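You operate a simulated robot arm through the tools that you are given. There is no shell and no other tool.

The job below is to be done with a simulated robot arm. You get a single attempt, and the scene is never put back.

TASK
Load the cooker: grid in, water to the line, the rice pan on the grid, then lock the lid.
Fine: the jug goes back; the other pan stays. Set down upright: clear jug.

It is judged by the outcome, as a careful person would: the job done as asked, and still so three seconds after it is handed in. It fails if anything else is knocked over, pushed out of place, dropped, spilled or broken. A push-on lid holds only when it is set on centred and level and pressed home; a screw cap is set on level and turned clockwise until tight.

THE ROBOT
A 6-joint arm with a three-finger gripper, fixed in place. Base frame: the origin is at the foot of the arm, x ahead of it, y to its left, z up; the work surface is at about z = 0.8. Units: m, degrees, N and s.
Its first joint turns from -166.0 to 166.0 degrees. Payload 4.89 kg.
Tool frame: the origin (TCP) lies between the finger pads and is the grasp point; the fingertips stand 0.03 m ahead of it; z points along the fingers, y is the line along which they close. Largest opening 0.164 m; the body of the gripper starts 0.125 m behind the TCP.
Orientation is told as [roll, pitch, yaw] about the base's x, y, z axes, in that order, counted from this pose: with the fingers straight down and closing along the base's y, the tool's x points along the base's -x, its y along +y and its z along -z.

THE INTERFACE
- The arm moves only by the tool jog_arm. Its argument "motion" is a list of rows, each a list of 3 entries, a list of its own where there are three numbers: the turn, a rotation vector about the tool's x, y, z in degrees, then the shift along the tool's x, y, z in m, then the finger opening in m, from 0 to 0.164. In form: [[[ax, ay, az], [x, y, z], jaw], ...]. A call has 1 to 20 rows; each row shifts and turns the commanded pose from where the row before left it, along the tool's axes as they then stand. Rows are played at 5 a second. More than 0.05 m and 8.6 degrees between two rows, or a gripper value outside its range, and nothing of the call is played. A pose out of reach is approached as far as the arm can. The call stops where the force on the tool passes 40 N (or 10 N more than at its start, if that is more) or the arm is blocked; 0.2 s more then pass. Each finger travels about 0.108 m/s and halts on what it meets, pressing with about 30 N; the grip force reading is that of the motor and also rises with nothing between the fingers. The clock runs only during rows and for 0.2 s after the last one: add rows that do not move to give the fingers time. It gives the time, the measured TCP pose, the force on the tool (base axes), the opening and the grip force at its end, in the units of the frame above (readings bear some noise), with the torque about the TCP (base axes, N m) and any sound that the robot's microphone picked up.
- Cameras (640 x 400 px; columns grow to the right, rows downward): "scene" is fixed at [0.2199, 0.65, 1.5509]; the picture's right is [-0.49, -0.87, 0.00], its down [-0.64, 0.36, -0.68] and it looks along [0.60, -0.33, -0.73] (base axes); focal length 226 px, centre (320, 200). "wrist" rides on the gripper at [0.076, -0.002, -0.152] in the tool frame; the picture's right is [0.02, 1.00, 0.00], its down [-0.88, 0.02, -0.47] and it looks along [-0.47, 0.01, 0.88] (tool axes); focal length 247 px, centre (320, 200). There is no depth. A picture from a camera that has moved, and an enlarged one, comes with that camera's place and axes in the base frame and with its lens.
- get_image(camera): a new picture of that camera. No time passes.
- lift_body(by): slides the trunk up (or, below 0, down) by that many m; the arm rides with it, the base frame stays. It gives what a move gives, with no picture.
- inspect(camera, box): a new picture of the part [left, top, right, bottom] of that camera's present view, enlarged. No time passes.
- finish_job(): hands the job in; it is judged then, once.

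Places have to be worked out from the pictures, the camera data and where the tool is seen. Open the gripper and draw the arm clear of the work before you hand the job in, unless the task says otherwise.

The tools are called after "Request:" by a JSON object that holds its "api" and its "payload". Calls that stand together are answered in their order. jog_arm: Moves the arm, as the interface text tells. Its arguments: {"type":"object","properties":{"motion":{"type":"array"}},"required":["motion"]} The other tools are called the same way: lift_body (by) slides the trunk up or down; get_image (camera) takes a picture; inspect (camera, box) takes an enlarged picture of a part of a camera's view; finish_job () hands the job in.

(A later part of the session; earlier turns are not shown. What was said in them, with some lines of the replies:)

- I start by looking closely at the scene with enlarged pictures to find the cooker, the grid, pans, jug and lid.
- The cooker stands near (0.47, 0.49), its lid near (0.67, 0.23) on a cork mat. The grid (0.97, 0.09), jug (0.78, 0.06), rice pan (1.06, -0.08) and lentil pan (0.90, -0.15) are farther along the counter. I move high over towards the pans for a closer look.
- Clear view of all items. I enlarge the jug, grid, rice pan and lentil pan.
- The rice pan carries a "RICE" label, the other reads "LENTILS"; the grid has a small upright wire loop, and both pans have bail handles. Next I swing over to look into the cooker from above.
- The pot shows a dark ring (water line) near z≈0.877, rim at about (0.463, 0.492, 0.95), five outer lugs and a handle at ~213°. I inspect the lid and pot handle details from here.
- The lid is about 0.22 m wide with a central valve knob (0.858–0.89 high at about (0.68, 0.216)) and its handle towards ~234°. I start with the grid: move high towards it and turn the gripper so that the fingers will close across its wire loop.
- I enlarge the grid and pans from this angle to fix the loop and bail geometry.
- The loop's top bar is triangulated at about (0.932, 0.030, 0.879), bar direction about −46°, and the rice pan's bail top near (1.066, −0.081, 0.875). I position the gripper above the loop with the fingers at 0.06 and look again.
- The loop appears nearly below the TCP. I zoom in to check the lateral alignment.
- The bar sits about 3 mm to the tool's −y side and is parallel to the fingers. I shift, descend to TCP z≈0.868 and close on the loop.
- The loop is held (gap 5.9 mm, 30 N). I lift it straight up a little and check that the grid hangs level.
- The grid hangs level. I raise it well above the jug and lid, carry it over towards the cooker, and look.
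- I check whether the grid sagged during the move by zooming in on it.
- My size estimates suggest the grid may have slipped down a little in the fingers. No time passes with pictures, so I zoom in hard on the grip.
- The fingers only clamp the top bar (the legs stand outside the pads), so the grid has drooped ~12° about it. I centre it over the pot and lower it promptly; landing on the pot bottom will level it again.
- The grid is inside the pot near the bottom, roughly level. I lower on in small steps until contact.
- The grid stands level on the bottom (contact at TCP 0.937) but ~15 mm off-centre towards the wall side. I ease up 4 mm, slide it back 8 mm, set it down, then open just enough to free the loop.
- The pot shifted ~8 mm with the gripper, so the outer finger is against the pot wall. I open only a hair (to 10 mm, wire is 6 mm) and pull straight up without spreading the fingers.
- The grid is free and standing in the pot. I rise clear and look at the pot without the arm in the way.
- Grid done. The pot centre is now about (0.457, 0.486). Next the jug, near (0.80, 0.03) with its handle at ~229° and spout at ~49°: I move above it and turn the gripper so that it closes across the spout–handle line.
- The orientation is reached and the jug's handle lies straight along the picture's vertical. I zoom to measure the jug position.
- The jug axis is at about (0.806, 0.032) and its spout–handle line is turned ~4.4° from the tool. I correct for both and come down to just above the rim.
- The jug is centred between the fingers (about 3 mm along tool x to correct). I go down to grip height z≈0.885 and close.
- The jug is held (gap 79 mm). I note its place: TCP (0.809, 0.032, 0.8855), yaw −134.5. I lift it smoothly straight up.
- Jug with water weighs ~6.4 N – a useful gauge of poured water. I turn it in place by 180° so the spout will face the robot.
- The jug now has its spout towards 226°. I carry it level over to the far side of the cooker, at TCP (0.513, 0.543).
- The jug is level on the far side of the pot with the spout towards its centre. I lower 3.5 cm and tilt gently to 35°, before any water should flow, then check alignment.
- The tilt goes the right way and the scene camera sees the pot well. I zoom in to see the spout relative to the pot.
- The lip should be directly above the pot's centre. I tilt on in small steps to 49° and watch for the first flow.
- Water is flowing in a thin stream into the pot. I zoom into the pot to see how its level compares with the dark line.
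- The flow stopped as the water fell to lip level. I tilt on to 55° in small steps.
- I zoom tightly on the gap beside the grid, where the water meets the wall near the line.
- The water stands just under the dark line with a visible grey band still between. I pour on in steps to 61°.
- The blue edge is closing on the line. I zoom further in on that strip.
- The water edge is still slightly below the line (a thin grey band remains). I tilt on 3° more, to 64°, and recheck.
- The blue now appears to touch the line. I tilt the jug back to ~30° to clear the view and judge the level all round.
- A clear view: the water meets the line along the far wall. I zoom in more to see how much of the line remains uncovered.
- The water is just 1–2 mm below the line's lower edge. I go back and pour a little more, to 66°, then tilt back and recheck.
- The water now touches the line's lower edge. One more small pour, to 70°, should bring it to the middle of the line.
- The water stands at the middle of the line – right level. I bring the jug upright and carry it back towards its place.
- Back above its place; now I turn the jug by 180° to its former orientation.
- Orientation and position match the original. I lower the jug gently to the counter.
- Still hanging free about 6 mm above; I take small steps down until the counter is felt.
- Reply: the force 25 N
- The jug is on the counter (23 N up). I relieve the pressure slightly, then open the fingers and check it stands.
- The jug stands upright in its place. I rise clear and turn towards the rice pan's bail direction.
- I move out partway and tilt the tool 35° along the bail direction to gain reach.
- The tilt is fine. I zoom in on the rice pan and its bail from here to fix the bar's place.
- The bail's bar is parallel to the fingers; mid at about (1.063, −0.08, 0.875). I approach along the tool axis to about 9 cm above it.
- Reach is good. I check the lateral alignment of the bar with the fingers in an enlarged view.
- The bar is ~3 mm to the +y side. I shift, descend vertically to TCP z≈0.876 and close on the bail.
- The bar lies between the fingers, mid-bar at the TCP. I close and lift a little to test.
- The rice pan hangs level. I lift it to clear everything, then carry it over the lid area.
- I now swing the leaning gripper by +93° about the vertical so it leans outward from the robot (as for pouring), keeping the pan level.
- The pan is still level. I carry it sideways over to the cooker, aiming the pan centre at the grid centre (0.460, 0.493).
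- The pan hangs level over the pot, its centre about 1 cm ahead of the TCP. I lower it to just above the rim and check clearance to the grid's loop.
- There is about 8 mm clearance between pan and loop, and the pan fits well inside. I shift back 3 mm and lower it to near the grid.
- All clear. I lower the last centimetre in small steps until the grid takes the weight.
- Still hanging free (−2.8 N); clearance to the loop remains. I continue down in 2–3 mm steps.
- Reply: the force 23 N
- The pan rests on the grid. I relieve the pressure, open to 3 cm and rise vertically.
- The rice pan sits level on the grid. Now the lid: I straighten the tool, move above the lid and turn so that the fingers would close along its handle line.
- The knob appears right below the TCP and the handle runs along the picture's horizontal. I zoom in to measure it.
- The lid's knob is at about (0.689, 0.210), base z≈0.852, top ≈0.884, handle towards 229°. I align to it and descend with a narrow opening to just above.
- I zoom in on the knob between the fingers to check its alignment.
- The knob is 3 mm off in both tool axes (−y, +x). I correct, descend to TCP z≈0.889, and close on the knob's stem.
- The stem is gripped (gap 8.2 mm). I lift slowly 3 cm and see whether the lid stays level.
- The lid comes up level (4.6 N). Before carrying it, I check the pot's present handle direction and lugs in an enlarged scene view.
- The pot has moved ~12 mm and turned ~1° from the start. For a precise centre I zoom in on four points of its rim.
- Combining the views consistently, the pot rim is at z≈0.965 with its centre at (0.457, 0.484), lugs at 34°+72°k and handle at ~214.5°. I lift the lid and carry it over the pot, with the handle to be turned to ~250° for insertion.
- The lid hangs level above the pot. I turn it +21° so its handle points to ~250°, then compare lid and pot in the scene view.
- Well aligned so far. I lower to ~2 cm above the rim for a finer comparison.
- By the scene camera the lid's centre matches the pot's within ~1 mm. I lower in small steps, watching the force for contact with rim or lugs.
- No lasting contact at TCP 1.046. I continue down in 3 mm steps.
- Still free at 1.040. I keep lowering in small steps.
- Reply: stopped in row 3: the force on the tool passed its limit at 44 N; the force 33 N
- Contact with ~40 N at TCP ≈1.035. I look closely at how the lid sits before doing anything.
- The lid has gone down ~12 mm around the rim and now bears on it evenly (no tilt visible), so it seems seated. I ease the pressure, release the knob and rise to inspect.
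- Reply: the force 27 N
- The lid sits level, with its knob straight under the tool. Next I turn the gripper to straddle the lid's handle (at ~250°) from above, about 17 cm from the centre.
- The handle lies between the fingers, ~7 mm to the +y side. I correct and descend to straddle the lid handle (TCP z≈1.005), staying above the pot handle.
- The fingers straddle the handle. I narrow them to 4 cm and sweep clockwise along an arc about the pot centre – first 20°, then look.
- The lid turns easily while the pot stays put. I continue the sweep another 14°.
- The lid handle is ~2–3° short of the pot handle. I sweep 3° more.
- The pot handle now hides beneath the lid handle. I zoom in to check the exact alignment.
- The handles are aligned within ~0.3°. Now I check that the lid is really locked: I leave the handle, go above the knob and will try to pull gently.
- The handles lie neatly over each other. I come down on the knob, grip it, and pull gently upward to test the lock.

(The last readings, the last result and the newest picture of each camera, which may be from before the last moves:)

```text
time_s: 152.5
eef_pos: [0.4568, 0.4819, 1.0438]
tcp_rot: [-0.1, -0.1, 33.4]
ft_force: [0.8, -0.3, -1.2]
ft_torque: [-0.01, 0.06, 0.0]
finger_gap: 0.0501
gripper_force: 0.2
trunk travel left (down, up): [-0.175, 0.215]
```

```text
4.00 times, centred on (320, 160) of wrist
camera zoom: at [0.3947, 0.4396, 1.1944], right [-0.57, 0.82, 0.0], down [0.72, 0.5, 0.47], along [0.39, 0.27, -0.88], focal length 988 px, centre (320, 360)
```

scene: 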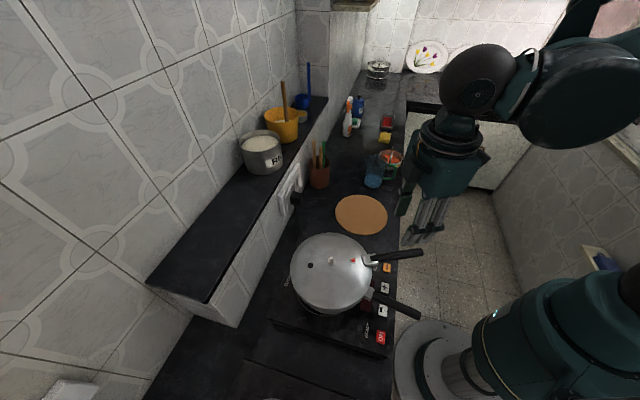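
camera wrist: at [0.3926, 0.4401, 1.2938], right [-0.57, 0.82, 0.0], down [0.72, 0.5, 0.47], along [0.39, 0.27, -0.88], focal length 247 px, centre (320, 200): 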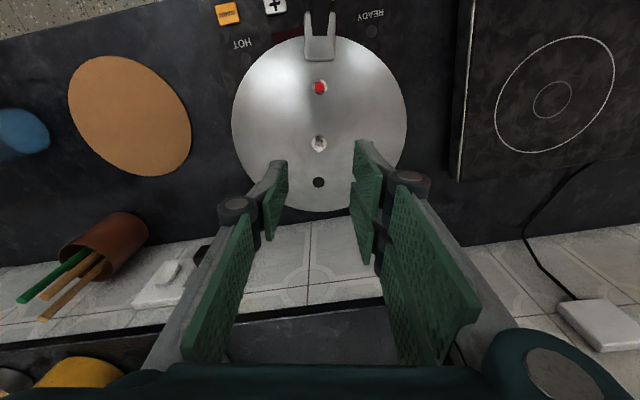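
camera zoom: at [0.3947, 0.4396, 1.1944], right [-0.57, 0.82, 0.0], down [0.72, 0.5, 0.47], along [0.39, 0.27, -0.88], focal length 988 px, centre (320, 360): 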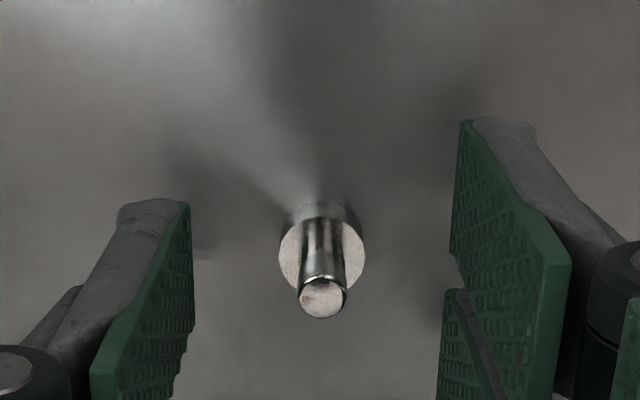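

The knob is centred between the fingers. I go down 7 mm, close, and pull up 3 mm while reading the force.

Request:
{"api": "jog_arm", "payload": {"motion": [[[0, 0, 0], [0, 0, 0.007], 0.05], [[0, 0, 0], [0, 0, 0], 0.02], [[0, 0, 0], [0, 0, 0], 0.0], [[0, 0, 0], [0, 0, 0], 0.0], [[0, 0, 0], [0, 0, 0], 0.0]]}}

Request:
{"api": "jog_arm", "payload": {"motion": [[[0, 0, 0], [0, 0, -0.0015], 0.0], [[0, 0, 0], [0, 0, -0.0015], 0.0], [[0, 0, 0], [0, 0, 0], 0.0]]}}

Request:
{"api": "inspect", "payload": {"camera": "scene", "box": [280, 215, 440, 335]}}

```text
time_s: 153.7
eef_pos: [0.4576, 0.481, 1.0357]
tcp_rot: [0.1, 0.1, 33.3]
ft_force: [-1.8, 2.7, -1.4]
ft_torque: [0.08, -0.09, 0.02]
finger_gap: 0.0078
gripper_force: 29.7
trunk travel left (down, up): [-0.175, 0.215]
```

```text
time_s: 154.5
eef_pos: [0.4578, 0.4808, 1.0377]
tcp_rot: [0.0, 0.0, 33.3]
ft_force: [0.0, -0.6, -19.4]
ft_torque: [0.13, -0.26, 0.01]
finger_gap: 0.0076
gripper_force: 30.2
trunk travel left (down, up): [-0.175, 0.215]
```

```text
3.33 times, centred on (360, 275) of scene
camera zoom: at [0.2199, 0.65, 1.5509], right [-0.49, -0.87, 0.0], down [-0.64, 0.36, -0.68], along [0.6, -0.33, -0.73], focal length 754 px, centre (187, -50)
```

zoom: 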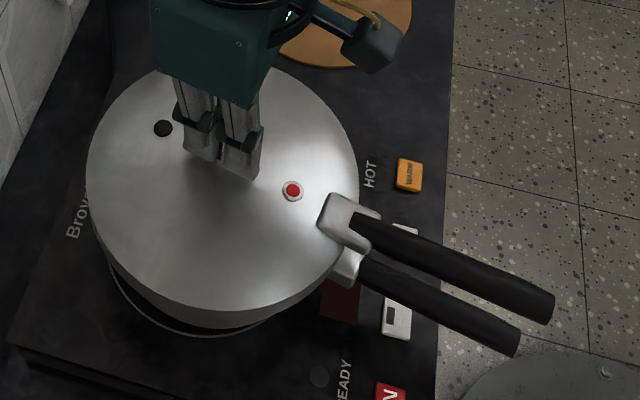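

Pulling gave 19 N, far above the lid's own 4.6 N: the lid takes the pot with it, so it is locked. I lower those 3 mm again and release the knob.

Request:
{"api": "jog_arm", "payload": {"motion": [[[0, 0, 0], [0, 0, 0.0015], 0.0], [[0, 0, 0], [0, 0, 0.0015], 0.0], [[0, 0, 0], [0, 0, 0], 0.0], [[0, 0, 0], [0, 0, 0], 0.01], [[0, 0, 0], [0, 0, 0], 0.03], [[0, 0, 0], [0, 0, 0], 0.05], [[0, 0, 0], [0, 0, -0.02], 0.05], [[0, 0, 0], [0, 0, -0.04], 0.05], [[0, 0, 0], [0, 0, -0.045], 0.05], [[0, 0, 0], [0, 0, -0.045], 0.05], [[0, 0, 0], [0, 0, 0], 0.05]]}}

Request:
{"api": "get_image", "payload": {"camera": "wrist"}}

Request:
{"api": "inspect", "payload": {"camera": "scene", "box": [280, 215, 440, 335]}}

```text
time_s: 156.9
eef_pos: [0.4632, 0.4789, 1.1859]
tcp_rot: [0.0, 0.0, 33.5]
ft_force: [-1.4, 0.0, -0.4]
ft_torque: [0.06, -0.01, 0.0]
finger_gap: 0.0501
gripper_force: 0.0
trunk travel left (down, up): [-0.175, 0.215]
```

```text
taken
camera wrist: at [0.4002, 0.4371, 1.3373], right [-0.57, 0.82, 0.0], down [0.72, 0.5, 0.47], along [0.39, 0.27, -0.88], focal length 247 px, centre (320, 200)
```

wrist: 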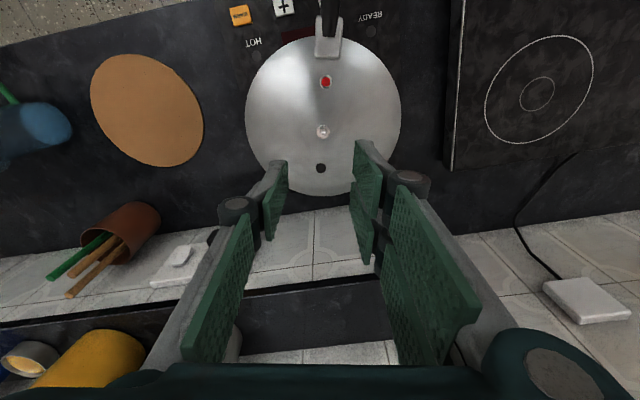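

```text
3.33 times, centred on (360, 275) of scene
camera zoom: at [0.2199, 0.65, 1.5509], right [-0.49, -0.87, 0.0], down [-0.64, 0.36, -0.68], along [0.6, -0.33, -0.73], focal length 754 px, centre (187, -50)
```

zoom: 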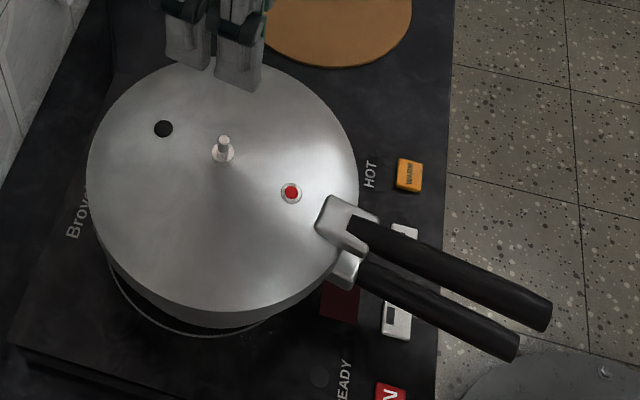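

The lid stayed put and both handles remain parallel, one over the other. I open the gripper, draw the arm up and clear, and check the whole scene.

Request:
{"api": "jog_arm", "payload": {"motion": [[[0, 0, 0], [0, 0, -0.04], 0.08], [[0, 0, 0], [0, 0, -0.04], 0.1], [[0, 0, 0], [0, 0, -0.03], 0.12], [[0, 0, 0], [0.0157, -0.0387, 0], 0.14], [[0, 0, 0], [0.0157, -0.0387, 0], 0.16], [[0, 0, 0], [0.0157, -0.0387, 0], 0.16], [[0, 0, 0], [0.0157, -0.0387, 0], 0.16], [[0, 0, 0], [0.0157, -0.0387, 0], 0.16], [[0, 0, 0], [0.0157, -0.0387, 0], 0.16], [[0, 0, 0], [0.0157, -0.0387, 0], 0.16], [[0, 0, 0], [0.0157, -0.0387, 0], 0.16], [[0, 0, 0], [0.0157, -0.0387, 0], 0.16], [[0, 0, 0], [0.0157, -0.0387, 0], 0.16], [[0, 0, 0], [0.0157, -0.0387, 0], 0.16], [[0, 0, 0], [0, 0, 0], 0.16]]}}

Request:
{"api": "get_image", "payload": {"camera": "scene"}}

Request:
{"api": "inspect", "payload": {"camera": "scene", "box": [270, 205, 430, 335]}}

Request:
{"api": "inspect", "payload": {"camera": "scene", "box": [300, 90, 430, 250]}}

Request:
{"api": "get_image", "payload": {"camera": "wrist"}}

```text
time_s: 160.1
eef_pos: [0.5484, 0.0292, 1.2966]
tcp_rot: [-0.1, 0.0, 33.3]
ft_force: [0.5, 0.0, 0.0]
ft_torque: [0.0, 0.08, -0.01]
finger_gap: 0.1601
gripper_force: 0.1
trunk travel left (down, up): [-0.175, 0.215]
```

```text
taken
```

scene: 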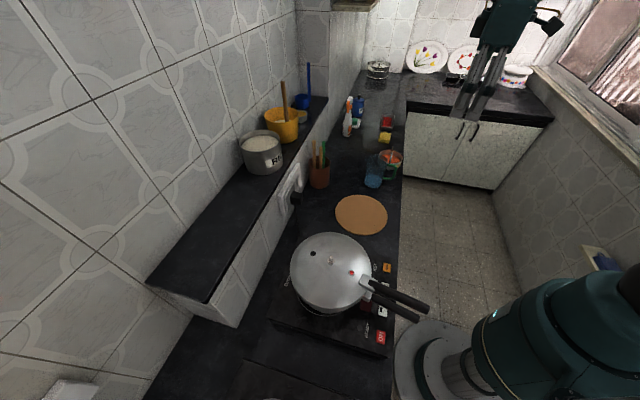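

```text
3.08 times, centred on (350, 270) of scene
camera zoom: at [0.2199, 0.65, 1.5509], right [-0.49, -0.87, 0.0], down [-0.64, 0.36, -0.68], along [0.6, -0.33, -0.73], focal length 696 px, centre (228, -15)
```

zoom: 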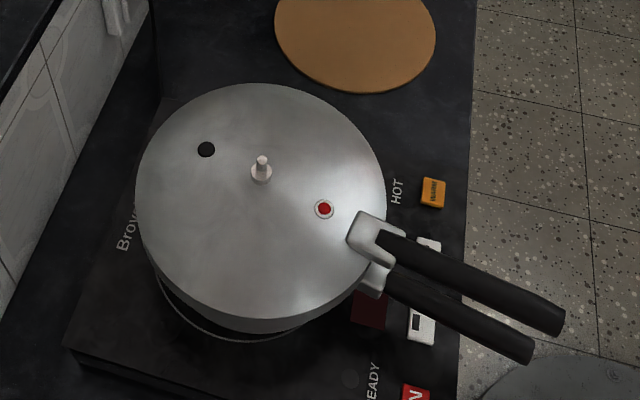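

```text
2.50 times, centred on (365, 170) of scene
camera zoom: at [0.2199, 0.65, 1.5509], right [-0.49, -0.87, 0.0], down [-0.64, 0.36, -0.68], along [0.6, -0.33, -0.73], focal length 566 px, centre (208, 275)
```

zoom: 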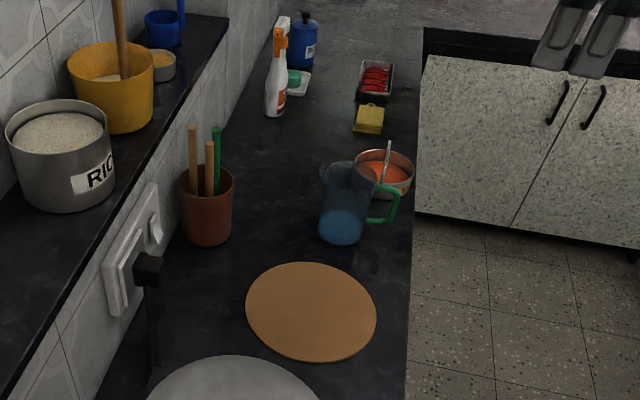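

```text
taken
camera wrist: at [0.4859, -0.0131, 1.4474], right [-0.57, 0.82, 0.0], down [0.72, 0.5, 0.47], along [0.39, 0.27, -0.88], focal length 247 px, centre (320, 200)
```

wrist: 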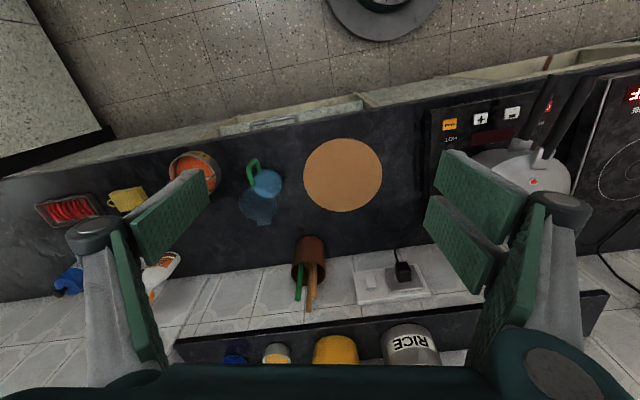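

Everything is in place: the lid is locked with its handle over the pot's handle. The jug stands upright in its spot, the lentil pan is untouched, and nothing else has moved. The gripper is open and clear of the work, so I hand the job in.

Request:
{"api": "finish_job", "payload": {}}

```text
The job is handed in.
```

The cooker is loaded and the job is handed in; the result of the judging did not come back to me.

- **Grid:** it stands on the bottom of the pot.
- **Water:** poured until the surface sat at about the middle of the dark line inside the pot. I saw no spill.
- **Rice pan:** it rests level on the grid, beside the grid's wire loop.
- **Lid:** set on level and turned clockwise until its handle lay over the pot handle. When I pulled up on the knob, the force reached 19 N. The lid alone weighs about 4.6 N, so it is locked to the pot.
- **Jug:** back upright in its own spot, facing the same way as before.
- **Lentil pan:** left where it was.

The pot is not exactly where it started. It slid about 12 mm towards the robot and turned about a degree when I set the grid in, and shifted very slightly again in the lid test. It still stands on the hob, and I did not push it back.
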